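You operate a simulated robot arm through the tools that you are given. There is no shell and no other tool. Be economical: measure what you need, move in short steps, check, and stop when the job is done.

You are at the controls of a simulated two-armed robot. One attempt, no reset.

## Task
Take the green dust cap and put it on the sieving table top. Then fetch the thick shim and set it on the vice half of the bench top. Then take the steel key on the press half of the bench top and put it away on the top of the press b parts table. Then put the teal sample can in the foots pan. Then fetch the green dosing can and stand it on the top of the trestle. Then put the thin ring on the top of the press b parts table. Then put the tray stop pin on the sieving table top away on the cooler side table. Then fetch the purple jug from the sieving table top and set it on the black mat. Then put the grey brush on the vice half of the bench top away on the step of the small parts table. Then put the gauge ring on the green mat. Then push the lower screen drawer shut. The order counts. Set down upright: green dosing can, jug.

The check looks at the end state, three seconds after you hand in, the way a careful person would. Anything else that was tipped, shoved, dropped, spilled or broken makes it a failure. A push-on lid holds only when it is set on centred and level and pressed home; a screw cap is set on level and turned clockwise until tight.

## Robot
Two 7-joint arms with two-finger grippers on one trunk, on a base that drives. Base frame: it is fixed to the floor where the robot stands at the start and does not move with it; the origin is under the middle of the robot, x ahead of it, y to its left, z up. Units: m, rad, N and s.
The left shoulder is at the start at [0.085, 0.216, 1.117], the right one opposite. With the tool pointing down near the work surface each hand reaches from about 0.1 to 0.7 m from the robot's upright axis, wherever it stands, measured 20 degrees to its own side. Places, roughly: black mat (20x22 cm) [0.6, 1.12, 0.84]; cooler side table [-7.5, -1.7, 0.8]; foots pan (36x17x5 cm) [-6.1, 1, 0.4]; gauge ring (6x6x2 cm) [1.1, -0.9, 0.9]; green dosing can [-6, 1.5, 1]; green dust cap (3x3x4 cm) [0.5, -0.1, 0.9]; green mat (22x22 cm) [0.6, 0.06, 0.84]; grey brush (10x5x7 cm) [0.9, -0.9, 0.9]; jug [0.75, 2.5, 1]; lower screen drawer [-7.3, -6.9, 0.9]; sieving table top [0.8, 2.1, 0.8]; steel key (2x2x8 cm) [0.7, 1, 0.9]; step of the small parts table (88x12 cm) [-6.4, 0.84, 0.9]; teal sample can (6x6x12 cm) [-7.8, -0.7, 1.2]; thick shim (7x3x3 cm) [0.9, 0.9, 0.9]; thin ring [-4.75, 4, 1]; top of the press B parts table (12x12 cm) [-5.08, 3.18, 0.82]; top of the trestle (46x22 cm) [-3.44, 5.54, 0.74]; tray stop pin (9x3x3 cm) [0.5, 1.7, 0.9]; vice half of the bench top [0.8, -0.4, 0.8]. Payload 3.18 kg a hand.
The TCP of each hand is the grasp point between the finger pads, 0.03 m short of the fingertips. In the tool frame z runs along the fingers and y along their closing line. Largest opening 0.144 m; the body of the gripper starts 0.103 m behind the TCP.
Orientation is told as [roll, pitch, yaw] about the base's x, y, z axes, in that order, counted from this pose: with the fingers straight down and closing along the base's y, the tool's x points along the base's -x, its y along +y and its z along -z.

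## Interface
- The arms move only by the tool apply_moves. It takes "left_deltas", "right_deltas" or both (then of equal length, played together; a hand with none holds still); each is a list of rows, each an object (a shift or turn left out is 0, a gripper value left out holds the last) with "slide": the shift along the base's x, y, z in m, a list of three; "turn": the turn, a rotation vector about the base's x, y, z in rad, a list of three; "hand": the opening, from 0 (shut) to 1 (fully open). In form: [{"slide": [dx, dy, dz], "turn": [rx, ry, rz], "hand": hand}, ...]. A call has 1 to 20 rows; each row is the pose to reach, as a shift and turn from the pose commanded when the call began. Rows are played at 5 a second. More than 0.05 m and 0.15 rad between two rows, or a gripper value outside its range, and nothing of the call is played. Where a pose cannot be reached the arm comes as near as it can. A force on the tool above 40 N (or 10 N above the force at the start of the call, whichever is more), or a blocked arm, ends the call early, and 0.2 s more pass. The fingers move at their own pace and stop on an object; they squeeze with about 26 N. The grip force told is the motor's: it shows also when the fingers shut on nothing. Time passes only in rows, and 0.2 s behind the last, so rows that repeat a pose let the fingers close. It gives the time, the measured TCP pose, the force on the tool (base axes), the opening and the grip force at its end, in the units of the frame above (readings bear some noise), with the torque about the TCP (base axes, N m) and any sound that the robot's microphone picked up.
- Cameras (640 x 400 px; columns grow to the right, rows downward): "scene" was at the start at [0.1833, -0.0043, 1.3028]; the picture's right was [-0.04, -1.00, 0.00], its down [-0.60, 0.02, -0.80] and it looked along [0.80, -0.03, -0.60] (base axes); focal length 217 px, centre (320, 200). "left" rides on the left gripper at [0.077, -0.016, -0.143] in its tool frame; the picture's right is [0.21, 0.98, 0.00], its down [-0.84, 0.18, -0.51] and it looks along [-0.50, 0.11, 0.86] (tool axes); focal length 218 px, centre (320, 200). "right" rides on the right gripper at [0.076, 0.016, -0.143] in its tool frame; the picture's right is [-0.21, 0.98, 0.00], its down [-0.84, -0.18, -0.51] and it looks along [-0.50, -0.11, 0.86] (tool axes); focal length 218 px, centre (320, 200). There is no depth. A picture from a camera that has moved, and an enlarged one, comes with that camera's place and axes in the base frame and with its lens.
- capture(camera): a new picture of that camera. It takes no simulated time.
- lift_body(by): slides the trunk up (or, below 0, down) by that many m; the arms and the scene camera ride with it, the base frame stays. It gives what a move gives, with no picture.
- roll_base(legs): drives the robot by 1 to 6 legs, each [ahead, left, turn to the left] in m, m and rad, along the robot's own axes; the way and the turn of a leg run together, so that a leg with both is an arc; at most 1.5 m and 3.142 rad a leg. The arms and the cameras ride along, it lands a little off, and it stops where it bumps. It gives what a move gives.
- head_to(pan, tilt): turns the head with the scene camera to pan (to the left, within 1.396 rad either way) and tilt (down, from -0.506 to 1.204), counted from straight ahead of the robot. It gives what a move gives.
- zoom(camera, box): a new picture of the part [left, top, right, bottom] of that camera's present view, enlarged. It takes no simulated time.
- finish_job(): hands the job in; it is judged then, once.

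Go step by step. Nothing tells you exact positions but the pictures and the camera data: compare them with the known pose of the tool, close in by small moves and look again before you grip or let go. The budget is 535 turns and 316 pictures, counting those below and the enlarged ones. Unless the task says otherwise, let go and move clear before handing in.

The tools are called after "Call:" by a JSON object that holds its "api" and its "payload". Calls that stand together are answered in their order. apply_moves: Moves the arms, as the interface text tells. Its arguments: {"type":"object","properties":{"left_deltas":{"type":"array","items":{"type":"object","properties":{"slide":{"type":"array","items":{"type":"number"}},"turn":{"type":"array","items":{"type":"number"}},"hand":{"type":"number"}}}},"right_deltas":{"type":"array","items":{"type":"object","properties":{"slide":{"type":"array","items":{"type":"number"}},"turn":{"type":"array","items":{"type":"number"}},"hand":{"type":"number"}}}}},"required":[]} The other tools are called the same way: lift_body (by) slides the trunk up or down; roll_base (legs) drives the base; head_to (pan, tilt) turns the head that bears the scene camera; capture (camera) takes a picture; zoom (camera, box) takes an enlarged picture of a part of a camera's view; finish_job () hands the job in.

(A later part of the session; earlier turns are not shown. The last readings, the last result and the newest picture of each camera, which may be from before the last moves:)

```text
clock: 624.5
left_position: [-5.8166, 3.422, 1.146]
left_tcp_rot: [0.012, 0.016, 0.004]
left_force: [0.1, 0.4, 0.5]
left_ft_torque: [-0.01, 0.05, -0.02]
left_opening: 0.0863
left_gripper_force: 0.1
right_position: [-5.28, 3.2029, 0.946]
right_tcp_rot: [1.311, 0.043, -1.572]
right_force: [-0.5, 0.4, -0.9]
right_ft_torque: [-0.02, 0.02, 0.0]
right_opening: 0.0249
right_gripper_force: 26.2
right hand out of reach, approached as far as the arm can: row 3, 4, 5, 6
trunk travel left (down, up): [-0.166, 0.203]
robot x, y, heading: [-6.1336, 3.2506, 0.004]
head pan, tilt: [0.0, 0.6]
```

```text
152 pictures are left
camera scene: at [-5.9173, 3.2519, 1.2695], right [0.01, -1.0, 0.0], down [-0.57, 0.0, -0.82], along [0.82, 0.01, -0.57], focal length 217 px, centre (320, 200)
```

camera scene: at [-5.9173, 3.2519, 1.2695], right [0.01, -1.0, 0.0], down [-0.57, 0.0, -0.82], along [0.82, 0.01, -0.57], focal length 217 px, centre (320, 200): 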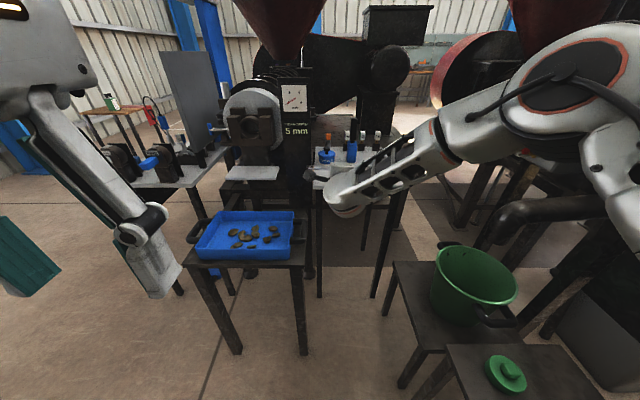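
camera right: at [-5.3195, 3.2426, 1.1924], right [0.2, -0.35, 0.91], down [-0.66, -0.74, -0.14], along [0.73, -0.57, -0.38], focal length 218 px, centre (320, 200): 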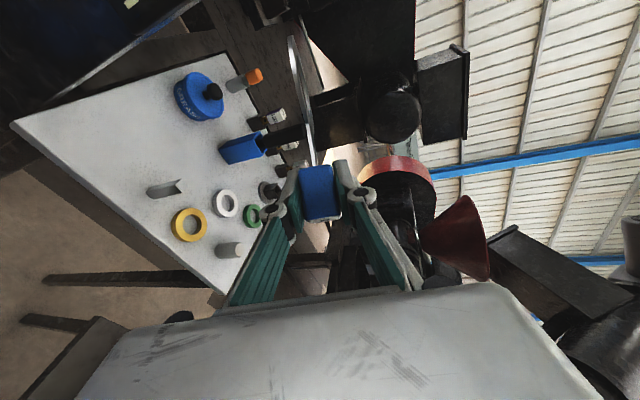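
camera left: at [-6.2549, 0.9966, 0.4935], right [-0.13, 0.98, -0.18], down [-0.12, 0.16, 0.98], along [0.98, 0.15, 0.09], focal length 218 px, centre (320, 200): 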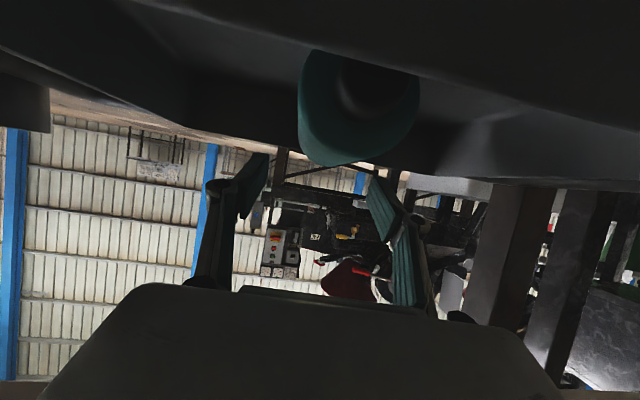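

Orientation is right again. I'll advance 0.12 m over the table and check the ring's place relative to the key and post.

Call:
{"api": "apply_moves", "payload": {"right_deltas": [{"slide": [0.03, 0.001, 0.0]}, {"slide": [0.06, 0.002, 0.0]}, {"slide": [0.09, 0.003, 0.0]}, {"slide": [0.12, 0.004, 0.0]}, {"slide": [0.14, 0.005, -0.01]}]}}

Call:
{"api": "zoom", "payload": {"camera": "scene", "box": [260, 110, 420, 240]}}

Call:
{"api": "capture", "payload": {"camera": "right"}}

```text
clock: 625.7
left_position: [-5.8166, 3.4227, 1.1462]
left_tcp_rot: [0.012, 0.014, 0.007]
left_force: [-0.4, -0.1, -0.2]
left_ft_torque: [-0.03, 0.0, 0.0]
left_opening: 0.086
left_gripper_force: 0.1
right_position: [-5.1369, 3.2087, 0.9361]
right_tcp_rot: [1.314, 0.045, -1.57]
right_force: [-2.1, -5.6, -2.8]
right_ft_torque: [-0.1, 0.03, 0.14]
right_opening: 0.0245
right_gripper_force: 26.4
trunk travel left (down, up): [-0.166, 0.203]
robot x, y, heading: [-6.1335, 3.2513, 0.003]
head pan, tilt: [0.0, 0.6]
```

```text
3.08 times, centred on (340, 175) of scene
camera zoom: at [-5.9181, 3.2521, 1.2697], right [0.01, -1.0, 0.0], down [-0.56, 0.0, -0.83], along [0.83, 0.01, -0.56], focal length 667 px, centre (258, 277)
```

zoom: 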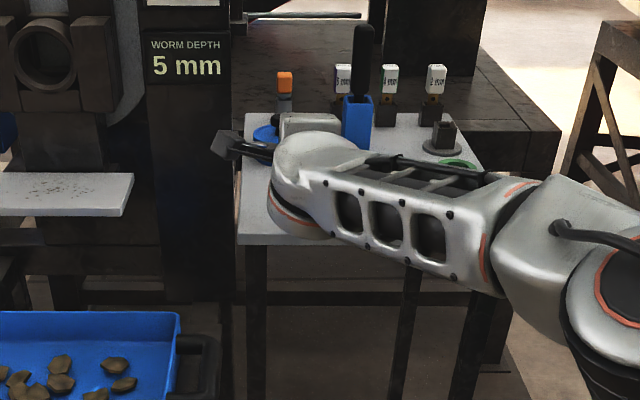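

```text
150 pictures are left
camera right: at [-5.272, 3.2835, 0.9912], right [0.25, -0.25, 0.94], down [-0.54, -0.84, -0.08], along [0.81, -0.48, -0.34], focal length 218 px, centre (320, 200)
```

right: 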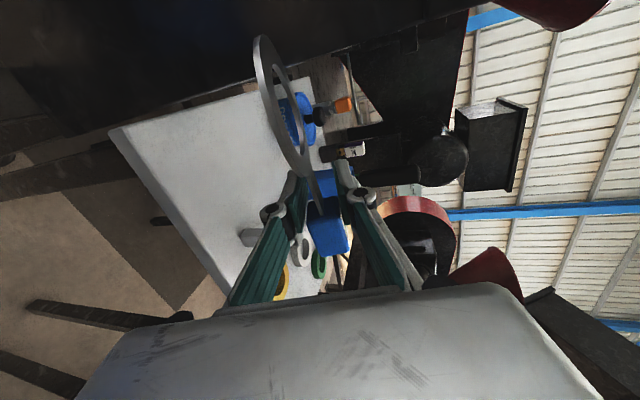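

There's a 6 N sideways force, so the ring or camera is touching something. I'll back off 4 cm and look.

Call:
{"api": "apply_moves", "payload": {"right_deltas": [{"slide": [-0.02, -0.008, 0.005]}, {"slide": [-0.045, -0.015, 0.01]}, {"slide": [-0.045, -0.015, 0.01]}]}}

Call:
{"api": "capture", "payload": {"camera": "right"}}

Call:
{"api": "zoom", "payload": {"camera": "scene", "box": [260, 110, 420, 240]}}

```text
clock: 626.5
left_position: [-5.8166, 3.4218, 1.1463]
left_tcp_rot: [0.014, 0.015, 0.005]
left_force: [0.1, 0.2, 0.0]
left_ft_torque: [0.03, 0.04, -0.02]
left_opening: 0.0862
left_gripper_force: 0.2
right_position: [-5.1818, 3.1938, 0.9463]
right_tcp_rot: [1.313, 0.045, -1.571]
right_force: [0.3, -0.5, -0.8]
right_ft_torque: [0.03, 0.01, 0.0]
right_opening: 0.0243
right_gripper_force: 25.9
trunk travel left (down, up): [-0.166, 0.203]
robot x, y, heading: [-6.1379, 3.2502, 0.006]
head pan, tilt: [0.0, 0.6]
```

```text
149 pictures are left
camera right: at [-5.3171, 3.2681, 1.0012], right [0.25, -0.25, 0.94], down [-0.54, -0.84, -0.08], along [0.81, -0.48, -0.34], focal length 218 px, centre (320, 200)
```

right: 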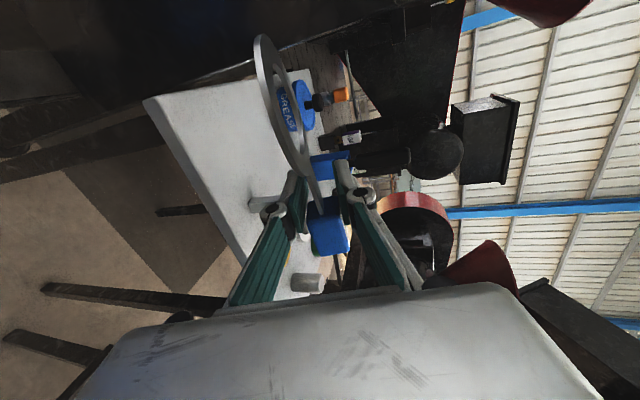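

```text
3.08 times, centred on (340, 175) of scene
camera zoom: at [-5.9175, 3.2519, 1.2696], right [0.01, -1.0, 0.0], down [-0.57, 0.0, -0.82], along [0.82, 0.01, -0.57], focal length 667 px, centre (258, 277)
```

zoom: 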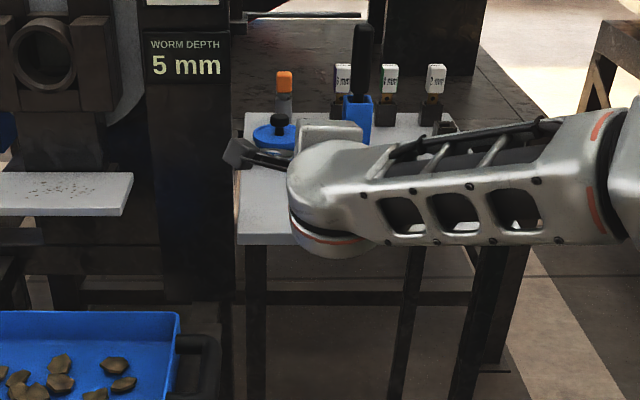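

I see the cause: I gripped the tag with the tool pitched, so the stem sits about 50° off the tool axis and the ring points left into the post. The clean fix is to lay the ring down on a roomy flat surface and regrip it from above. The tank top near (-7.75, -0.55) is free and at a convenient height, so I'll retract and head there.

Call:
{"api": "apply_moves", "payload": {"right_deltas": [{"slide": [-0.04, -0.005, 0.02]}, {"slide": [-0.08, -0.01, 0.04]}, {"slide": [-0.12, -0.015, 0.06]}, {"slide": [-0.16, -0.02, 0.08]}, {"slide": [-0.19, -0.02, 0.11]}, {"slide": [-0.21, -0.02, 0.15]}, {"slide": [-0.23, -0.02, 0.19]}]}}

Call:
{"api": "lift_body", "payload": {"by": 0.18}}

Call:
{"api": "capture", "payload": {"camera": "scene"}}

Call:
{"api": "capture", "payload": {"camera": "right"}}

```text
clock: 628.1
left_position: [-5.8186, 3.423, 1.1462]
left_tcp_rot: [0.012, 0.013, 0.005]
left_force: [-0.1, -0.2, 0.1]
left_ft_torque: [0.02, -0.02, -0.03]
left_opening: 0.0864
left_gripper_force: 0.0
right_position: [-5.4149, 3.1746, 1.1373]
right_tcp_rot: [1.316, 0.041, -1.573]
right_force: [-0.1, -0.5, -2.0]
right_ft_torque: [0.01, -0.05, -0.02]
right_opening: 0.0242
right_gripper_force: 25.9
trunk travel left (down, up): [-0.166, 0.203]
robot x, y, heading: [-6.1356, 3.2528, 0.007]
head pan, tilt: [0.0, 0.6]
```

```text
clock: 630.1
left_position: [-5.8165, 3.4224, 1.3264]
left_tcp_rot: [0.011, 0.016, 0.004]
left_force: [-0.4, -0.6, 0.3]
left_ft_torque: [0.02, -0.02, 0.01]
left_opening: 0.0864
left_gripper_force: 0.1
right_position: [-5.4131, 3.1717, 1.3175]
right_tcp_rot: [1.314, 0.043, -1.569]
right_force: [0.1, -0.4, -1.3]
right_ft_torque: [0.04, 0.0, -0.02]
right_opening: 0.0242
right_gripper_force: 26.1
trunk travel left (down, up): [-0.346, 0.023]
robot x, y, heading: [-6.1355, 3.2539, 0.006]
head pan, tilt: [0.0, 0.6]
```

```text
147 pictures are left
camera scene: at [-6.0051, 3.2515, 1.4565], right [0.01, -1.0, 0.0], down [-0.57, 0.0, -0.82], along [0.82, 0.01, -0.57], focal length 217 px, centre (320, 200)
```

scene: 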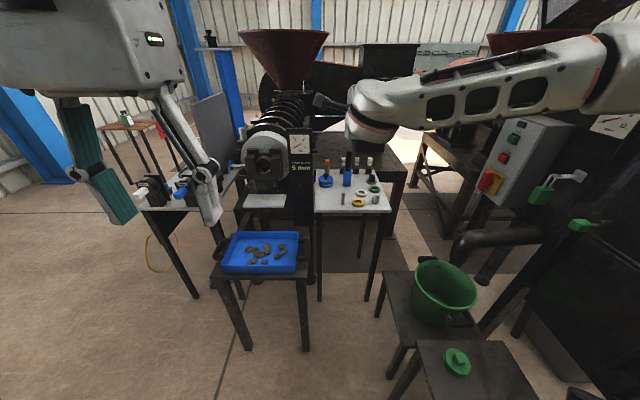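

```text
146 pictures are left
camera right: at [-5.5476, 3.2472, 1.372], right [0.25, -0.25, 0.94], down [-0.54, -0.84, -0.08], along [0.81, -0.48, -0.34], focal length 218 px, centre (320, 200)
```

right: 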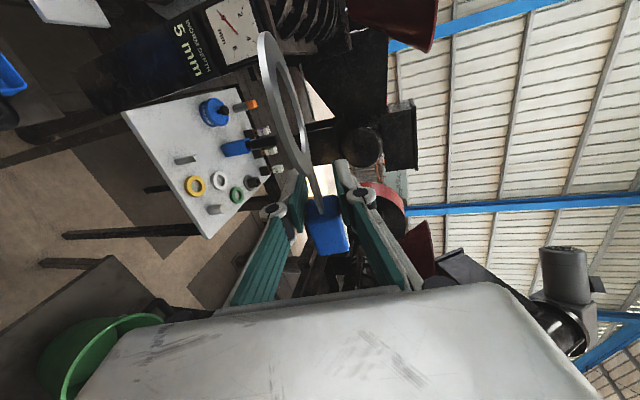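

The parts table is undisturbed. Driving to the tank by the known western route.

Call:
{"api": "roll_base", "payload": {"legs": [[-1.0, 0.65, -0.006], [-1.45, 0, 0], [-1.45, 0, 0], [-0.9, 0, 0], [0, -1.3, 0], [0, -1.3, 0]]}}

Call:
{"api": "roll_base", "payload": {"legs": [[1.1, 0, 0], [1.15, 0, 0], [0, -0.95, 0], [0, -0.95, 0]]}}

Call:
{"api": "capture", "payload": {"camera": "scene"}}

```text
clock: 676.6
left_position: [-10.6446, 1.5355, 1.3264]
left_tcp_rot: [0.011, 0.015, -0.01]
left_force: [0.3, -0.1, -0.1]
left_ft_torque: [0.02, -0.03, 0.0]
left_opening: 0.0863
left_gripper_force: 0.0
right_position: [-10.2446, 1.2792, 1.3178]
right_tcp_rot: [1.313, 0.044, -1.586]
right_force: [0.0, -0.3, -0.2]
right_ft_torque: [0.04, 0.01, -0.01]
right_opening: 0.0244
right_gripper_force: 26.3
trunk travel left (down, up): [-0.346, 0.023]
robot x, y, heading: [-10.9657, 1.3705, -0.01]
head pan, tilt: [0.0, 0.6]
```

```text
clock: 704.3
left_position: [-8.3904, -0.3832, 1.326]
left_tcp_rot: [0.01, 0.014, 0.005]
left_force: [-0.1, 0.5, 0.0]
left_ft_torque: [0.0, -0.02, -0.03]
left_opening: 0.0865
left_gripper_force: 0.1
right_position: [-7.9878, -0.6324, 1.3172]
right_tcp_rot: [1.313, 0.045, -1.571]
right_force: [-0.5, 0.2, -0.2]
right_ft_torque: [0.03, 0.02, -0.08]
right_opening: 0.024
right_gripper_force: 26.0
trunk travel left (down, up): [-0.346, 0.023]
robot x, y, heading: [-8.7087, -0.5544, 0.005]
head pan, tilt: [0.0, 0.6]
```

```text
145 pictures are left
camera scene: at [-8.5789, -0.5541, 1.4566], right [0.01, -1.0, 0.0], down [-0.56, 0.0, -0.83], along [0.82, 0.01, -0.56], focal length 217 px, centre (320, 200)
```

scene: 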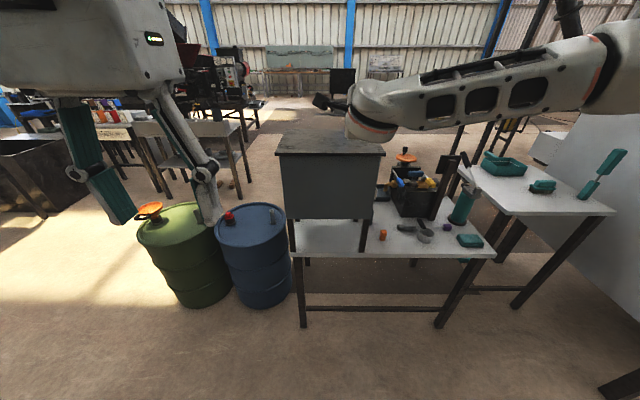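

The tank top is ahead. I'll drive forward 0.13 m so the ring is over it, then lower slowly.

Call:
{"api": "roll_base", "payload": {"legs": [[0.14, 0, -0.005]]}}

Call:
{"api": "apply_moves", "payload": {"right_deltas": [{"slide": [0, 0, -0.03]}, {"slide": [0, 0, -0.06]}]}}

Call:
{"api": "capture", "payload": {"camera": "right"}}

Call:
{"api": "zoom", "payload": {"camera": "scene", "box": [240, 100, 460, 230]}}

```text
clock: 705.6
left_position: [-8.2518, -0.3843, 1.3249]
left_tcp_rot: [0.012, 0.016, 0.001]
left_force: [-0.5, 0.2, 0.5]
left_ft_torque: [-0.02, 0.06, -0.03]
left_opening: 0.0864
left_gripper_force: 0.0
right_position: [-7.8484, -0.635, 1.3166]
right_tcp_rot: [1.314, 0.045, -1.577]
right_force: [-0.5, -0.4, -1.0]
right_ft_torque: [0.03, 0.01, 0.03]
right_opening: 0.0243
right_gripper_force: 26.0
trunk travel left (down, up): [-0.346, 0.023]
robot x, y, heading: [-8.5741, -0.5549, 0.003]
head pan, tilt: [0.0, 0.6]
```

```text
clock: 706.2
left_position: [-8.2518, -0.3831, 1.326]
left_tcp_rot: [0.011, 0.014, -0.001]
left_force: [-0.1, 0.2, -0.4]
left_ft_torque: [-0.01, 0.05, -0.01]
left_opening: 0.086
left_gripper_force: 0.0
right_position: [-7.8495, -0.6349, 1.2556]
right_tcp_rot: [1.314, 0.042, -1.574]
right_force: [-0.3, 0.2, -1.6]
right_ft_torque: [0.02, -0.01, -0.03]
right_opening: 0.0241
right_gripper_force: 25.8
trunk travel left (down, up): [-0.346, 0.023]
robot x, y, heading: [-8.5692, -0.5541, 0.007]
head pan, tilt: [0.0, 0.6]
```

```text
144 pictures are left
camera right: at [-7.9833, -0.5593, 1.3117], right [0.25, -0.25, 0.94], down [-0.54, -0.84, -0.08], along [0.8, -0.49, -0.34], focal length 218 px, centre (320, 200)
```

right: 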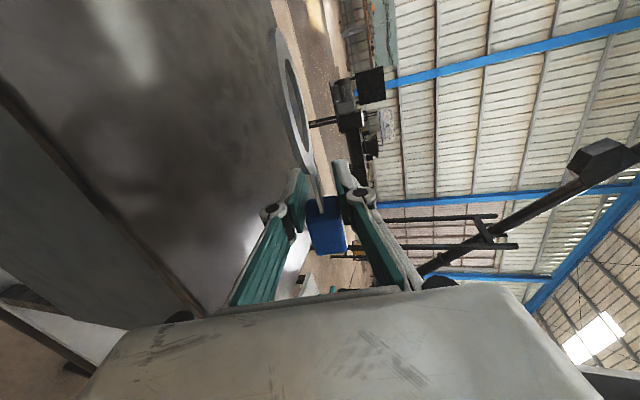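

```text
2.91 times, centred on (350, 165) of scene
camera zoom: at [-8.4405, -0.5531, 1.4565], right [0.0, -1.0, 0.0], down [-0.57, 0.0, -0.82], along [0.82, 0.0, -0.57], focal length 631 px, centre (233, 302)
```

zoom: 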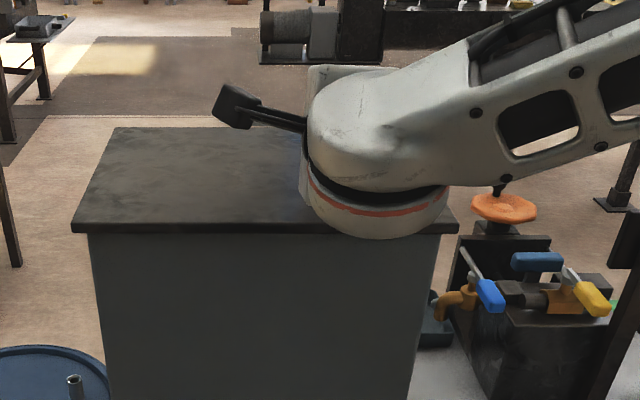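

The ring is over the tank top. Lowering in small steps until it touches.

Call:
{"api": "apply_moves", "payload": {"right_deltas": [{"slide": [0, 0, -0.01]}, {"slide": [0, 0, -0.02]}, {"slide": [0, 0, -0.026]}, {"slide": [0, 0, -0.03]}, {"slide": [0, 0, -0.034]}, {"slide": [0, 0, -0.037]}, {"slide": [0, 0, -0.04]}]}}

Call:
{"api": "capture", "payload": {"camera": "right"}}

```text
clock: 707.9
left_position: [-8.254, -0.3822, 1.3267]
left_tcp_rot: [0.011, 0.013, 0.001]
left_force: [0.1, 0.1, 0.7]
left_ft_torque: [0.0, -0.02, 0.03]
left_opening: 0.0865
left_gripper_force: 0.1
right_position: [-7.85, -0.636, 1.2219]
right_tcp_rot: [1.322, 0.046, -1.576]
right_force: [-0.2, -0.6, 16.1]
right_ft_torque: [-0.22, -0.35, -0.03]
right_opening: 0.024
right_gripper_force: 25.7
trunk travel left (down, up): [-0.346, 0.023]
robot x, y, heading: [-8.568, -0.5554, 0.004]
head pan, tilt: [0.0, 0.6]
```

```text
142 pictures are left
camera right: at [-7.9841, -0.5606, 1.276], right [0.24, -0.25, 0.94], down [-0.54, -0.84, -0.09], along [0.81, -0.49, -0.34], focal length 218 px, centre (320, 200)
```

right: 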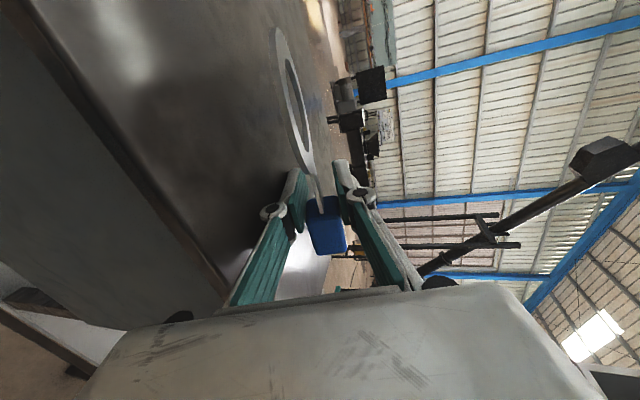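

The ring touches at 16 N. I'll open while rising slightly, then withdraw straight back.

Call:
{"api": "apply_moves", "payload": {"right_deltas": [{"slide": [0, 0, 0.002], "hand": 0.2}, {"slide": [0, 0, 0.005], "hand": 0.26}, {"slide": [0, 0, 0.008], "hand": 0.32}, {"slide": [-0.02, 0, 0.008]}, {"slide": [-0.05, 0, 0.009]}, {"slide": [-0.08, 0, 0.012]}, {"slide": [-0.11, 0, 0.02]}, {"slide": [-0.14, 0, 0.05]}]}}

Call:
{"api": "capture", "payload": {"camera": "scene"}}

Call:
{"api": "zoom", "payload": {"camera": "scene", "box": [240, 100, 460, 230]}}

```text
clock: 709.6
left_position: [-8.2539, -0.3835, 1.3279]
left_tcp_rot: [0.012, 0.013, -0.001]
left_force: [0.5, 0.2, -0.4]
left_ft_torque: [0.01, -0.03, 0.0]
left_opening: 0.0864
left_gripper_force: 0.2
right_position: [-7.9928, -0.6356, 1.2664]
right_tcp_rot: [1.313, 0.044, -1.577]
right_force: [0.1, -0.1, -0.2]
right_ft_torque: [-0.05, -0.01, 0.03]
right_opening: 0.0468
right_gripper_force: 0.7
trunk travel left (down, up): [-0.346, 0.023]
robot x, y, heading: [-8.5726, -0.5524, 0.001]
head pan, tilt: [0.0, 0.6]
```

```text
141 pictures are left
camera scene: at [-8.4429, -0.5546, 1.4568], right [0.0, -1.0, 0.0], down [-0.56, 0.0, -0.83], along [0.83, 0.0, -0.56], focal length 217 px, centre (320, 200)
```

scene: 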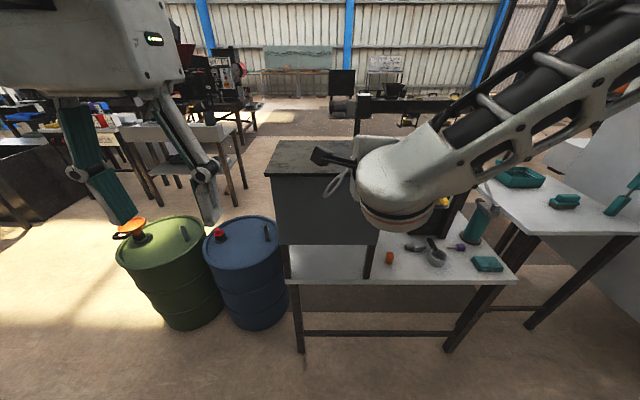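

```text
2.91 times, centred on (350, 165) of scene
camera zoom: at [-8.4429, -0.5546, 1.4568], right [0.0, -1.0, 0.0], down [-0.56, 0.0, -0.83], along [0.83, 0.0, -0.56], focal length 631 px, centre (233, 302)
```

zoom: 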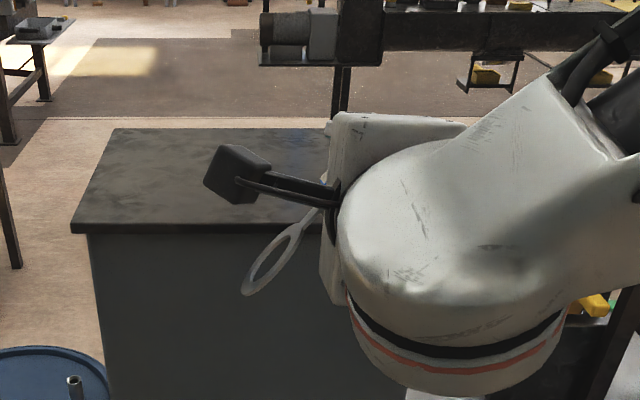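

The ring came back with the hand, apparently still caught between the fingers. I'll look with the right camera.

Call:
{"api": "capture", "payload": {"camera": "right"}}

```text
139 pictures are left
camera right: at [-8.1267, -0.5608, 1.3218], right [0.25, -0.25, 0.94], down [-0.54, -0.84, -0.08], along [0.8, -0.49, -0.34], focal length 218 px, centre (320, 200)
```

right: 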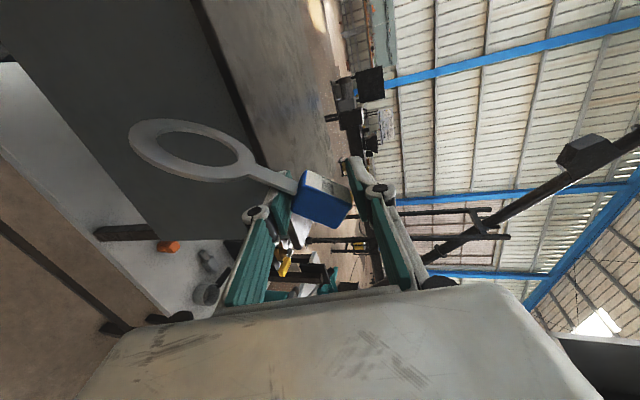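

The ring has swung and hangs from the tag between the fingers. I'll close to secure it first.

Call:
{"api": "apply_moves", "payload": {"right_deltas": [{"hand": 0.2}, {"hand": 0.2}, {"hand": 0.2}, {"slide": [0, 0, 0.02]}, {"slide": [0, 0, 0.05]}]}}

Call:
{"api": "capture", "payload": {"camera": "right"}}

```text
clock: 710.9
left_position: [-8.2528, -0.3836, 1.3264]
left_tcp_rot: [0.012, 0.014, 0.002]
left_force: [0.3, -0.2, -0.2]
left_ft_torque: [-0.01, -0.01, 0.0]
left_opening: 0.0865
left_gripper_force: 0.1
right_position: [-7.9891, -0.6352, 1.3165]
right_tcp_rot: [1.315, 0.044, -1.575]
right_force: [-0.2, -0.3, -0.9]
right_ft_torque: [0.02, 0.03, -0.06]
right_opening: 0.0452
right_gripper_force: 26.1
trunk travel left (down, up): [-0.346, 0.023]
robot x, y, heading: [-8.5713, -0.5524, 0.008]
head pan, tilt: [0.0, 0.6]
```

```text
138 pictures are left
camera right: at [-8.124, -0.56, 1.3713], right [0.25, -0.25, 0.94], down [-0.54, -0.84, -0.08], along [0.8, -0.49, -0.34], focal length 218 px, centre (320, 200)
```

right: 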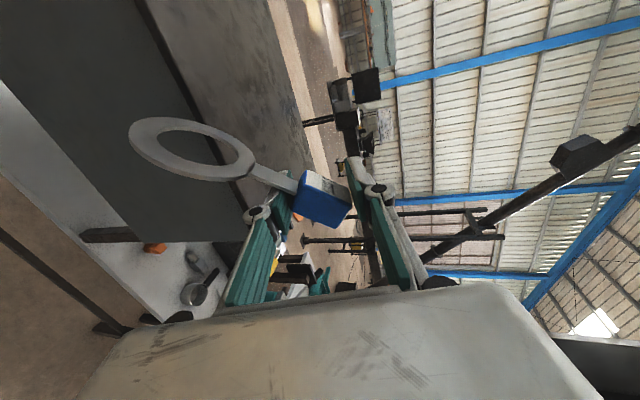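

It is firmly held again, now across the tag's length with the stem hanging down. I'll roll the hand back a quarter turn so the stem becomes horizontal, then judge the ring's plane.

Call:
{"api": "apply_moves", "payload": {"right_deltas": [{"turn": [-0.138, 0, 0.0367], "slide": [-0.01, 0, 0.005]}, {"turn": [-0.276, 0, 0.0735], "slide": [-0.02, 0, 0.01]}, {"turn": [-0.414, 0, 0.11], "slide": [-0.03, 0, 0.015]}, {"turn": [-0.552, 0, 0.147], "slide": [-0.04, 0, 0.02]}, {"turn": [-0.69, 0, 0.184], "slide": [-0.05, 0, 0.02]}, {"turn": [-0.828, 0, 0.22], "slide": [-0.05, 0, 0.02]}, {"turn": [-0.966, 0, 0.257], "slide": [-0.05, 0, 0.02]}, {"turn": [-1.104, 0, 0.294], "slide": [-0.05, 0, 0.02]}, {"turn": [-1.242, 0, 0.331], "slide": [-0.05, 0, 0.02]}, {"turn": [-1.38, 0, 0.367], "slide": [-0.05, 0, 0.02]}, {"turn": [-1.518, 0, 0.404], "slide": [-0.05, 0, 0.02]}]}}

Call:
{"api": "capture", "payload": {"camera": "right"}}

Call:
{"api": "zoom", "payload": {"camera": "scene", "box": [240, 70, 480, 230]}}

```text
clock: 713.2
left_position: [-8.2513, -0.3833, 1.3266]
left_tcp_rot: [0.01, 0.014, -0.001]
left_force: [0.2, -0.4, 0.3]
left_ft_torque: [0.01, -0.01, -0.01]
left_opening: 0.0864
left_gripper_force: 0.0
right_position: [-8.0393, -0.6348, 1.3379]
right_tcp_rot: [0.154, -1.302, -0.154]
right_force: [-0.7, -0.9, -1.1]
right_ft_torque: [0.03, 0.0, 0.05]
right_opening: 0.0453
right_gripper_force: 25.9
trunk travel left (down, up): [-0.346, 0.023]
robot x, y, heading: [-8.5705, -0.5543, 0.006]
head pan, tilt: [0.0, 0.6]
```

```text
137 pictures are left
camera right: at [-8.1981, -0.6161, 1.3017], right [0.06, 0.97, 0.24], down [-0.27, -0.22, 0.94], along [0.96, -0.12, 0.25], focal length 218 px, centre (320, 200)
```

right: 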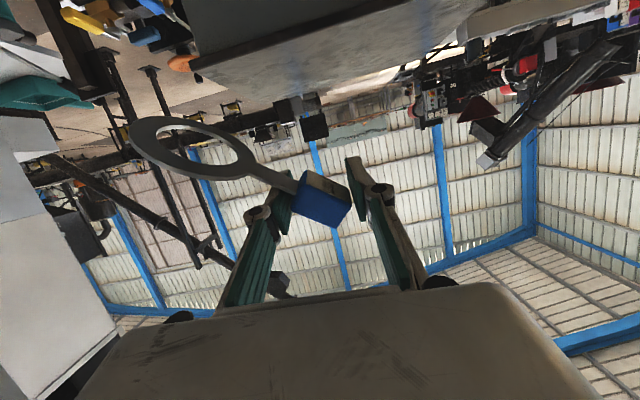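

```text
2.50 times, centred on (360, 150) of scene
camera zoom: at [-8.4415, -0.5537, 1.4566], right [0.0, -1.0, 0.0], down [-0.56, 0.0, -0.83], along [0.83, 0.0, -0.56], focal length 542 px, centre (220, 325)
```

zoom: 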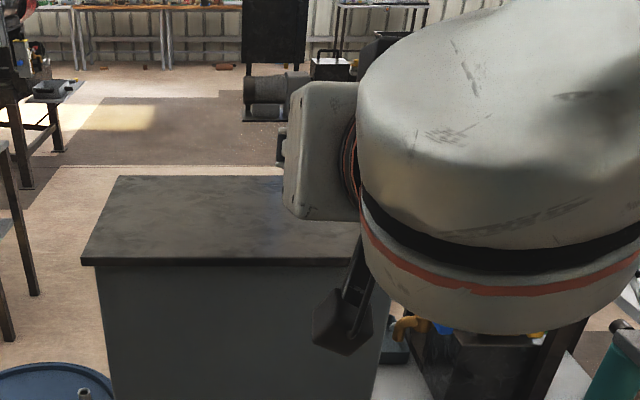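

The ring's plane is about 44° off level and its stem points right. Rolling a further ~0.5 rad will make it nearly flat with the ring slightly low. I'll do that and move over the tank top.

Call:
{"api": "apply_moves", "payload": {"right_deltas": [{"turn": [-0.125, -0.02, 0], "slide": [0, 0.02, 0.01]}, {"turn": [-0.25, -0.04, 0], "slide": [0, 0.045, 0.02]}, {"turn": [-0.375, -0.06, 0], "slide": [0.01, 0.07, 0.02]}, {"turn": [-0.5, -0.08, 0], "slide": [0.03, 0.09, 0.02]}, {"turn": [-0.5, -0.08, 0], "slide": [0.07, 0.1, 0.02]}, {"turn": [-0.5, -0.08, 0], "slide": [0.11, 0.1, 0.02]}, {"turn": [-0.5, -0.08, 0], "slide": [0.14, 0.1, 0.02]}]}}

Call:
{"api": "roll_base", "payload": {"legs": [[0.1, 0, 0]]}}

Call:
{"api": "capture", "payload": {"camera": "right"}}

Call:
{"api": "capture", "payload": {"camera": "scene"}}

```text
clock: 714.6
left_position: [-8.2509, -0.3848, 1.3249]
left_tcp_rot: [0.013, 0.015, -0.002]
left_force: [0.0, -0.3, 0.1]
left_ft_torque: [0.0, 0.04, 0.01]
left_opening: 0.0862
left_gripper_force: 0.0
right_position: [-7.9472, -0.5701, 1.4121]
right_tcp_rot: [-1.086, -1.228, 1.0]
right_force: [1.0, -0.3, -1.6]
right_ft_torque: [-0.06, -0.01, -0.03]
right_opening: 0.0454
right_gripper_force: 26.1
trunk travel left (down, up): [-0.346, 0.023]
robot x, y, heading: [-8.5675, -0.5552, 0.001]
head pan, tilt: [0.0, 0.6]
stopped in row 6 (right hand): the arm was blocked; the commanded pose is now the measured one
```

```text
clock: 715.7
left_position: [-8.1547, -0.3842, 1.326]
left_tcp_rot: [0.012, 0.013, -0.002]
left_force: [0.8, 0.1, -1.3]
left_ft_torque: [0.02, 0.02, 0.04]
left_opening: 0.0866
left_gripper_force: 0.0
right_position: [-7.8513, -0.569, 1.4137]
right_tcp_rot: [-1.096, -1.228, 1.013]
right_force: [0.7, 0.4, -1.0]
right_ft_torque: [0.0, -0.04, -0.02]
right_opening: 0.0453
right_gripper_force: 26.4
trunk travel left (down, up): [-0.346, 0.023]
robot x, y, heading: [-8.4694, -0.5562, 0.003]
head pan, tilt: [0.0, 0.6]
```

```text
135 pictures are left
camera right: at [-8.006, -0.5594, 1.3583], right [0.09, 0.99, -0.1], down [-0.36, 0.12, 0.93], along [0.93, -0.05, 0.37], focal length 218 px, centre (320, 200)
```

right: 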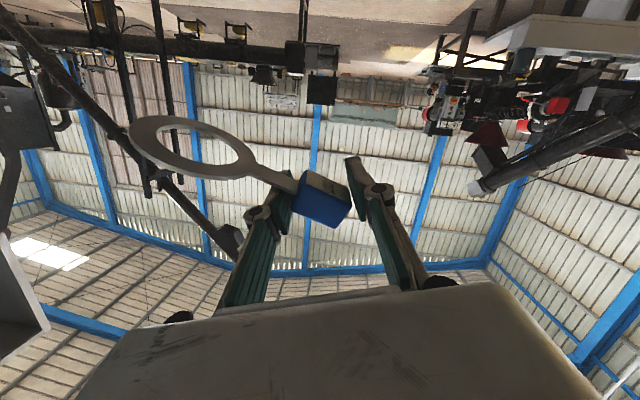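

```text
134 pictures are left
camera scene: at [-8.343, -0.554, 1.4566], right [0.0, -1.0, 0.0], down [-0.56, 0.0, -0.83], along [0.83, 0.0, -0.56], focal length 217 px, centre (320, 200)
```

scene: 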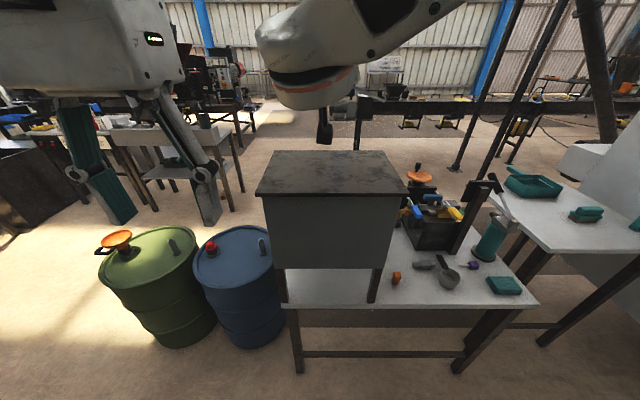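

The ring is now within 25° of level, ring slightly low. I'll move in 6 cm and lower with the trunk.

Call:
{"api": "roll_base", "payload": {"legs": [[0.06, 0, 0]]}}

Call:
{"api": "lift_body", "payload": {"by": -0.12}}

Call:
{"api": "capture", "payload": {"camera": "right"}}

Call:
{"api": "zoom", "payload": {"camera": "scene", "box": [220, 60, 460, 230]}}

```text
clock: 716.7
left_position: [-8.0933, -0.3835, 1.3253]
left_tcp_rot: [0.011, 0.015, -0.001]
left_force: [0.5, -1.3, 0.1]
left_ft_torque: [0.01, 0.07, 0.01]
left_opening: 0.0866
left_gripper_force: 0.0
right_position: [-7.7921, -0.5682, 1.4133]
right_tcp_rot: [-1.093, -1.228, 1.007]
right_force: [0.2, -0.6, -1.6]
right_ft_torque: [0.05, -0.03, -0.01]
right_opening: 0.0455
right_gripper_force: 25.9
trunk travel left (down, up): [-0.346, 0.023]
robot x, y, heading: [-8.4151, -0.5531, 0.003]
head pan, tilt: [0.0, 0.6]
```

```text
clock: 718.2
left_position: [-8.0976, -0.3839, 1.2074]
left_tcp_rot: [0.011, 0.011, -0.002]
left_force: [0.1, -0.1, -0.2]
left_ft_torque: [-0.02, -0.03, -0.01]
left_opening: 0.0863
left_gripper_force: 0.1
right_position: [-7.7953, -0.568, 1.2946]
right_tcp_rot: [-1.106, -1.229, 1.022]
right_force: [0.7, 0.2, -1.3]
right_ft_torque: [0.02, 0.04, 0.02]
right_opening: 0.0452
right_gripper_force: 26.6
trunk travel left (down, up): [-0.226, 0.143]
robot x, y, heading: [-8.4138, -0.5517, 0.0]
head pan, tilt: [0.0, 0.6]
```

```text
133 pictures are left
camera right: at [-7.949, -0.558, 1.2399], right [0.09, 0.99, -0.1], down [-0.36, 0.12, 0.92], along [0.93, -0.05, 0.37], focal length 218 px, centre (320, 200)
```

right: 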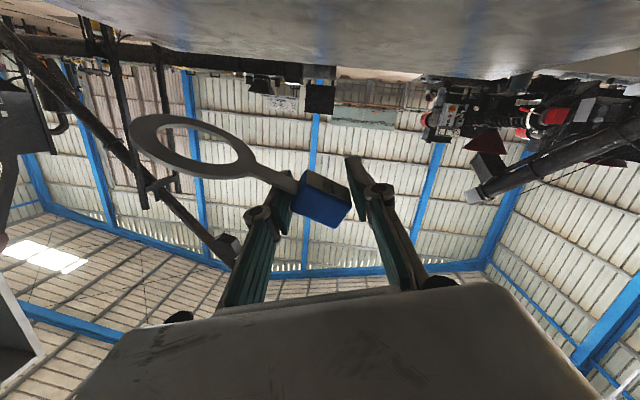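

```text
2.35 times, centred on (340, 145) of scene
camera zoom: at [-8.2488, -0.5537, 1.3344], right [0.0, -1.0, 0.0], down [-0.56, 0.0, -0.83], along [0.83, 0.0, -0.56], focal length 510 px, centre (273, 329)
```

zoom: 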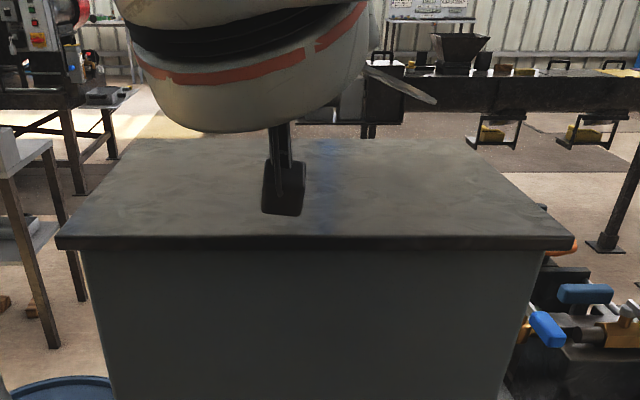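

The camera housing would land on the tank edge, so I'll back off 5.5 cm, then lower further.

Call:
{"api": "roll_base", "payload": {"legs": [[-0.055, 0, 0]]}}

Call:
{"api": "lift_body", "payload": {"by": -0.05}}

Call:
{"api": "zoom", "payload": {"camera": "scene", "box": [220, 60, 460, 230]}}

```text
clock: 719.1
left_position: [-8.1499, -0.3841, 1.2069]
left_tcp_rot: [0.01, 0.013, -0.001]
left_force: [-0.7, -0.9, 0.9]
left_ft_torque: [-0.02, -0.07, -0.01]
left_opening: 0.0861
left_gripper_force: 0.2
right_position: [-7.8483, -0.569, 1.2943]
right_tcp_rot: [-1.099, -1.23, 1.014]
right_force: [-0.6, 0.1, -1.2]
right_ft_torque: [0.0, 0.01, -0.03]
right_opening: 0.0454
right_gripper_force: 25.2
trunk travel left (down, up): [-0.226, 0.143]
robot x, y, heading: [-8.465, -0.5529, -0.0]
head pan, tilt: [0.0, 0.6]
```

```text
clock: 720.0
left_position: [-8.149, -0.3836, 1.1576]
left_tcp_rot: [0.01, 0.012, -0.002]
left_force: [0.2, 0.0, 0.9]
left_ft_torque: [-0.02, -0.03, -0.01]
left_opening: 0.0864
left_gripper_force: 0.0
right_position: [-7.8492, -0.5684, 1.2456]
right_tcp_rot: [-1.103, -1.23, 1.018]
right_force: [0.0, -0.4, -0.1]
right_ft_torque: [0.01, -0.02, -0.03]
right_opening: 0.0452
right_gripper_force: 25.9
trunk travel left (down, up): [-0.176, 0.193]
robot x, y, heading: [-8.4661, -0.5525, -0.003]
head pan, tilt: [0.0, 0.6]
```

```text
2.35 times, centred on (340, 145) of scene
camera zoom: at [-8.2616, -0.5538, 1.2814], right [0.0, -1.0, 0.0], down [-0.56, 0.0, -0.83], along [0.83, 0.0, -0.56], focal length 510 px, centre (273, 329)
```

zoom: 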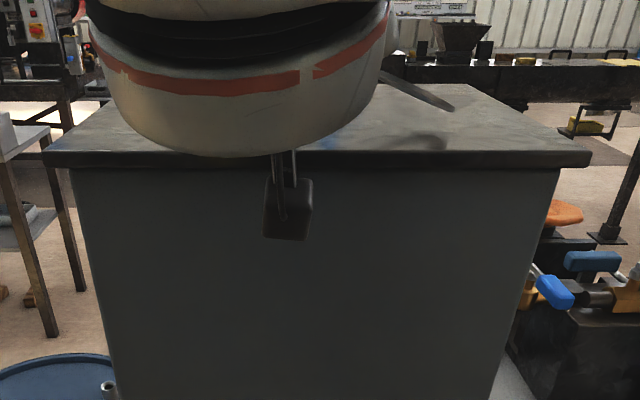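

Call:
{"api": "lift_body", "payload": {"by": -0.02}}

Call:
{"api": "zoom", "payload": {"camera": "scene", "box": [260, 60, 460, 160]}}

```text
clock: 720.7
left_position: [-8.1483, -0.3837, 1.1371]
left_tcp_rot: [0.013, 0.013, -0.002]
left_force: [-0.9, -0.2, 0.1]
left_ft_torque: [0.01, -0.04, -0.03]
left_opening: 0.0864
left_gripper_force: 0.0
right_position: [-7.847, -0.5702, 1.2236]
right_tcp_rot: [-1.085, -1.229, 0.998]
right_force: [0.0, -0.3, -0.9]
right_ft_torque: [0.04, 0.02, 0.03]
right_opening: 0.0461
right_gripper_force: 25.9
trunk travel left (down, up): [-0.156, 0.213]
robot x, y, heading: [-8.4657, -0.5549, 0.001]
head pan, tilt: [0.0, 0.6]
```

```text
3.20 times, centred on (360, 110) of scene
camera zoom: at [-8.2408, -0.554, 1.2586], right [0.0, -1.0, 0.0], down [-0.56, 0.0, -0.83], along [0.83, 0.0, -0.56], focal length 694 px, centre (192, 488)
```

zoom: 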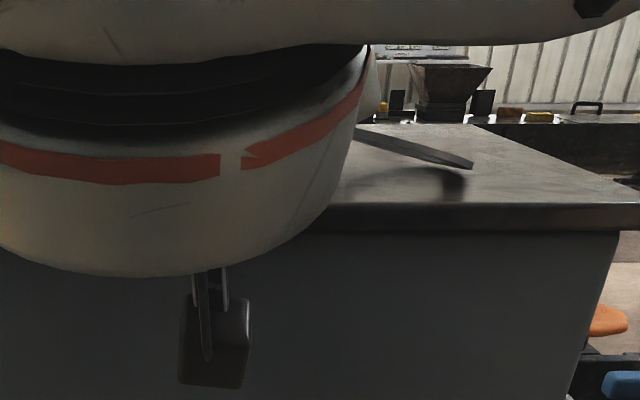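

The ring's far edge nearly touches. I'll open wide to let it lie down, then look.

Call:
{"api": "apply_moves", "payload": {"right_deltas": [{"hand": 0.6}, {"hand": 0.8}, {"hand": 0.8}]}}

Call:
{"api": "capture", "payload": {"camera": "right"}}

Call:
{"api": "zoom", "payload": {"camera": "scene", "box": [260, 60, 460, 160]}}

```text
clock: 721.5
left_position: [-8.1479, -0.3833, 1.137]
left_tcp_rot: [0.011, 0.014, 0.0]
left_force: [0.2, -0.6, 0.0]
left_ft_torque: [0.0, 0.0, -0.01]
left_opening: 0.0865
left_gripper_force: 0.1
right_position: [-7.8465, -0.5701, 1.2259]
right_tcp_rot: [-1.098, -1.231, 1.013]
right_force: [4.0, -0.8, 6.4]
right_ft_torque: [0.39, -0.2, -0.19]
right_opening: 0.1138
right_gripper_force: 0.2
trunk travel left (down, up): [-0.156, 0.213]
robot x, y, heading: [-8.466, -0.5529, 0.002]
head pan, tilt: [0.0, 0.6]
```

```text
129 pictures are left
camera right: at [-8.0003, -0.5596, 1.1695], right [0.09, 0.99, -0.09], down [-0.36, 0.12, 0.92], along [0.93, -0.05, 0.37], focal length 218 px, centre (320, 200)
```

right: 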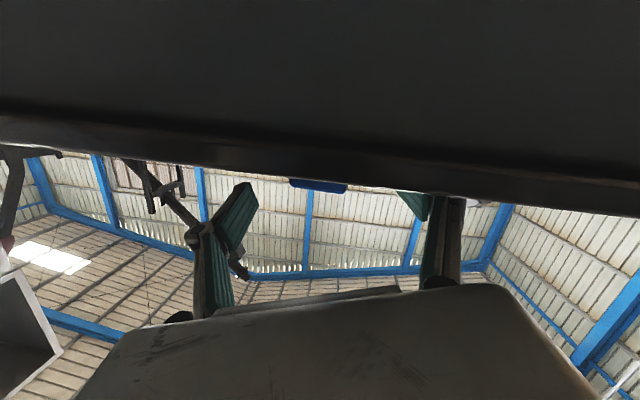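

```text
3.20 times, centred on (360, 110) of scene
camera zoom: at [-8.2403, -0.5539, 1.2587], right [0.0, -1.0, 0.0], down [-0.56, 0.0, -0.83], along [0.83, 0.0, -0.56], focal length 694 px, centre (192, 488)
```

zoom: 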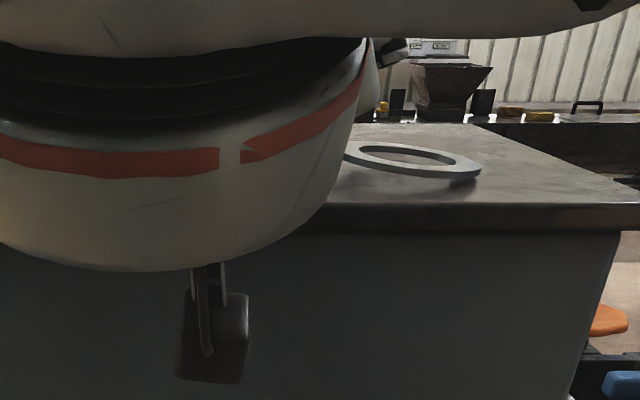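

The ring lies flat on the tank top, tag between the open fingers. I'll raise straight up and back off.

Call:
{"api": "lift_body", "payload": {"by": 0.16}}

Call:
{"api": "roll_base", "payload": {"legs": [[-0.15, 0, 0]]}}

Call:
{"api": "zoom", "payload": {"camera": "scene", "box": [240, 100, 440, 230]}}

```text
clock: 723.3
left_position: [-8.1476, -0.3833, 1.2965]
left_tcp_rot: [0.011, 0.015, -0.001]
left_force: [-0.3, 0.4, -0.3]
left_ft_torque: [-0.03, 0.02, 0.01]
left_opening: 0.0864
left_gripper_force: 0.0
right_position: [-7.8471, -0.5691, 1.3833]
right_tcp_rot: [-1.094, -1.228, 1.01]
right_force: [0.0, 0.6, -1.2]
right_ft_torque: [0.01, -0.02, -0.01]
right_opening: 0.1149
right_gripper_force: 0.2
trunk travel left (down, up): [-0.316, 0.053]
robot x, y, heading: [-8.4718, -0.552, 0.0]
head pan, tilt: [0.0, 0.6]
```

```text
clock: 724.7
left_position: [-8.2969, -0.384, 1.2961]
left_tcp_rot: [0.011, 0.013, 0.0]
left_force: [-0.4, -0.4, -0.3]
left_ft_torque: [-0.01, -0.07, -0.01]
left_opening: 0.0864
left_gripper_force: 0.1
right_position: [-7.9955, -0.5685, 1.3855]
right_tcp_rot: [-1.097, -1.23, 1.014]
right_force: [-1.1, 0.0, 0.3]
right_ft_torque: [-0.02, -0.01, 0.0]
right_opening: 0.1152
right_gripper_force: 0.1
trunk travel left (down, up): [-0.316, 0.053]
robot x, y, heading: [-8.6128, -0.5544, 0.001]
head pan, tilt: [0.0, 0.6]
```

```text
3.08 times, centred on (340, 165) of scene
camera zoom: at [-8.4845, -0.5541, 1.4267], right [0.0, -1.0, 0.0], down [-0.56, 0.0, -0.83], along [0.83, 0.0, -0.56], focal length 667 px, centre (258, 308)
```

zoom: 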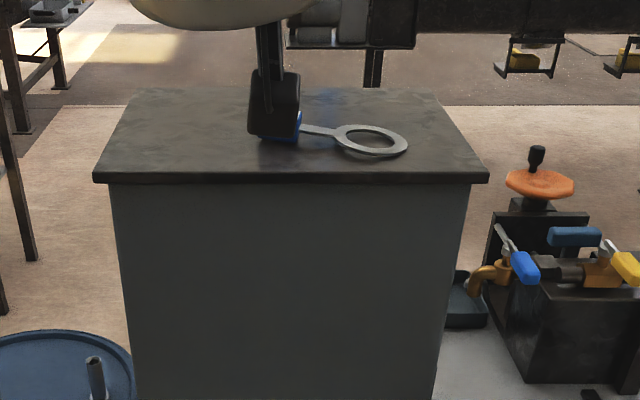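

The ring lies flat with its stem pointing right. I'll turn the right hand back to vertical, then yaw it -90° to grip the tag across the stem.

Call:
{"api": "apply_moves", "payload": {"right_deltas": [{"turn": [0.0293, 0.1387, -0.0167], "slide": [-0.01, 0, 0], "hand": 0.5}, {"turn": [0.0586, 0.2774, -0.0334], "slide": [-0.02, 0, 0]}, {"turn": [0.0879, 0.416, -0.05], "slide": [-0.03, 0, 0]}, {"turn": [0.1172, 0.555, -0.067], "slide": [-0.04, 0, 0]}, {"turn": [0.1465, 0.6935, -0.0835], "slide": [-0.05, 0, 0]}, {"turn": [0.1758, 0.832, -0.1], "slide": [-0.06, 0, 0]}, {"turn": [0.205, 0.971, -0.117], "slide": [-0.07, 0, 0]}, {"turn": [0.234, 1.11, -0.134], "slide": [-0.08, 0, 0]}, {"turn": [0.264, 1.248, -0.15], "slide": [-0.09, 0, 0]}, {"turn": [0.293, 1.387, -0.167], "slide": [-0.1, 0, 0]}]}}

Call:
{"api": "apply_moves", "payload": {"right_deltas": [{"turn": [0, 0, -0.14]}, {"turn": [0, 0, -0.28]}, {"turn": [0, 0, -0.42]}, {"turn": [0, 0, -0.56]}, {"turn": [0, 0, -0.7]}, {"turn": [0, 0, -0.84]}, {"turn": [0, 0, -0.98]}, {"turn": [0, 0, -1.12]}, {"turn": [0, 0, -1.26]}, {"turn": [0, 0, -1.4]}, {"turn": [0, 0, -1.54]}]}}

Call:
{"api": "capture", "payload": {"camera": "scene"}}

```text
clock: 726.9
left_position: [-8.2957, -0.3853, 1.2964]
left_tcp_rot: [0.013, 0.017, 0.0]
left_force: [0.3, 0.5, 0.1]
left_ft_torque: [-0.06, -0.04, -0.02]
left_opening: 0.0864
left_gripper_force: 0.0
right_position: [-8.0991, -0.5777, 1.3701]
right_tcp_rot: [0.006, -0.063, -0.033]
right_force: [0.6, -0.2, 0.3]
right_ft_torque: [0.06, 0.0, -0.01]
right_opening: 0.072
right_gripper_force: 0.0
right hand out of reach, approached as far as the arm can: row 9, 10
trunk travel left (down, up): [-0.316, 0.053]
robot x, y, heading: [-8.6165, -0.5547, 0.002]
head pan, tilt: [0.0, 0.6]
```

```text
clock: 729.3
left_position: [-8.297, -0.3846, 1.2959]
left_tcp_rot: [0.011, 0.013, 0.001]
left_force: [0.0, -0.2, -0.1]
left_ft_torque: [-0.03, 0.01, 0.0]
left_opening: 0.0866
left_gripper_force: 0.0
right_position: [-8.0992, -0.576, 1.3705]
right_tcp_rot: [0.009, -0.067, -1.574]
right_force: [0.5, -0.1, 0.1]
right_ft_torque: [0.04, 0.0, -0.02]
right_opening: 0.072
right_gripper_force: 0.1
trunk travel left (down, up): [-0.316, 0.053]
robot x, y, heading: [-8.6142, -0.5508, 0.003]
head pan, tilt: [0.0, 0.6]
```

```text
126 pictures are left
camera scene: at [-8.4834, -0.5541, 1.4266], right [0.0, -1.0, 0.0], down [-0.56, 0.0, -0.83], along [0.83, 0.0, -0.56], focal length 217 px, centre (320, 200)
```

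scene: 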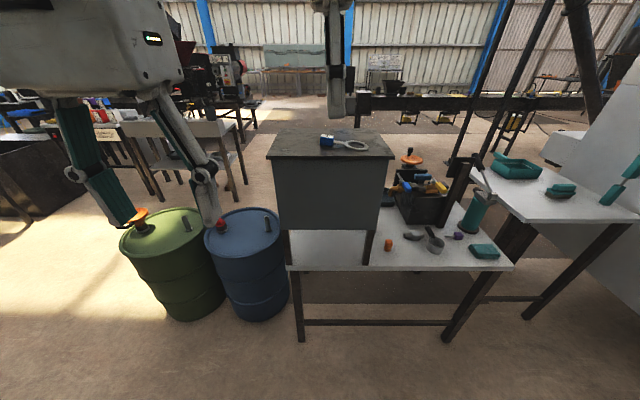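

The -90° yaw works. I'll zoom to locate the tag.

Call:
{"api": "zoom", "payload": {"camera": "scene", "box": [280, 110, 400, 180]}}

Call:
{"api": "capture", "payload": {"camera": "right"}}

```text
5.33 times, centred on (340, 145) of scene
camera zoom: at [-8.4834, -0.5541, 1.4266], right [0.0, -1.0, 0.0], down [-0.56, 0.0, -0.83], along [0.83, 0.0, -0.56], focal length 1156 px, centre (213, 493)
```

zoom: 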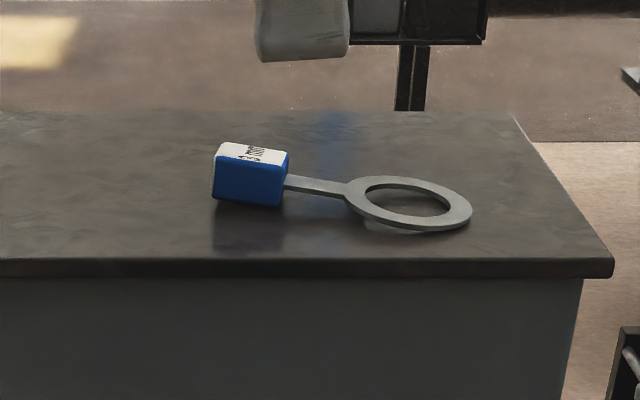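

```text
124 pictures are left
camera right: at [-8.0837, -0.4893, 1.5077], right [0.98, -0.21, 0.02], down [-0.19, -0.81, 0.56], along [-0.1, -0.55, -0.83], focal length 218 px, centre (320, 200)
```

right: 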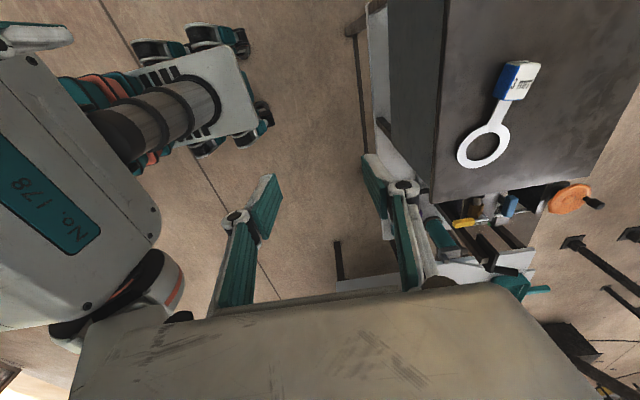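

Tag centre is about (-7.84, -0.574) on the tank top at z≈1.192. I'll drive forward 0.17, align the yaw with the stem and come down over the tag.

Call:
{"api": "roll_base", "payload": {"legs": [[0.17, 0, 0]]}}

Call:
{"api": "apply_moves", "payload": {"right_deltas": [{"slide": [0.03, 0, 0], "turn": [0.03, 0, -0.1], "hand": 0.4}, {"slide": [0.06, 0.001, -0.01], "turn": [0.067, 0, -0.22]}, {"slide": [0.085, 0.002, -0.04], "turn": [0.067, 0, -0.22]}, {"slide": [0.09, 0.002, -0.08], "turn": [0.067, 0, -0.22]}]}}

Call:
{"api": "capture", "payload": {"camera": "right"}}

```text
clock: 730.8
left_position: [-8.126, -0.3827, 1.2958]
left_tcp_rot: [0.013, 0.016, 0.002]
left_force: [0.8, 0.0, -0.2]
left_ft_torque: [-0.01, 0.05, 0.05]
left_opening: 0.0865
left_gripper_force: 0.0
right_position: [-7.9278, -0.5727, 1.3707]
right_tcp_rot: [0.007, -0.067, -1.57]
right_force: [0.5, 0.0, -0.8]
right_ft_torque: [-0.03, 0.05, 0.0]
right_opening: 0.0722
right_gripper_force: 0.0
trunk travel left (down, up): [-0.316, 0.053]
robot x, y, heading: [-8.4441, -0.5495, 0.003]
head pan, tilt: [0.0, 0.6]
```

```text
clock: 731.6
left_position: [-8.1274, -0.3815, 1.297]
left_tcp_rot: [0.011, 0.013, 0.003]
left_force: [-0.6, 0.2, 0.8]
left_ft_torque: [-0.01, -0.03, 0.0]
left_opening: 0.0866
left_gripper_force: 0.1
right_position: [-7.8224, -0.6409, 1.36]
right_tcp_rot: [-0.012, 0.103, -1.897]
right_force: [0.3, 0.7, 0.2]
right_ft_torque: [-0.02, -0.02, 0.02]
right_opening: 0.0574
right_gripper_force: 0.0
trunk travel left (down, up): [-0.316, 0.053]
robot x, y, heading: [-8.4474, -0.5544, 0.006]
head pan, tilt: [0.0, 0.6]
stopped in row 4 (right hand): the arm was blocked; the commanded pose is now the measured one
```

```text
123 pictures are left
camera right: at [-7.7862, -0.587, 1.5095], right [0.86, -0.51, -0.03], down [-0.45, -0.79, 0.42], along [-0.24, -0.35, -0.91], focal length 218 px, centre (320, 200)
```

right: 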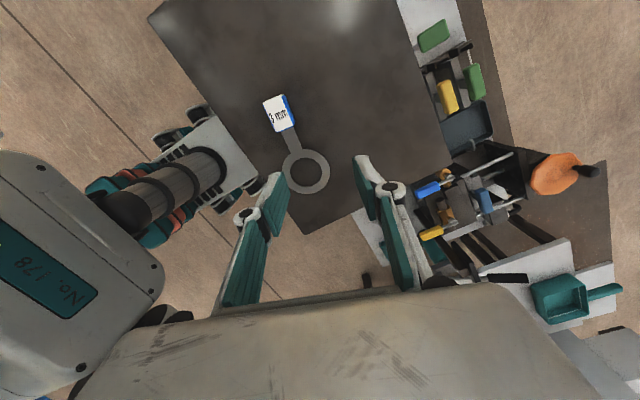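

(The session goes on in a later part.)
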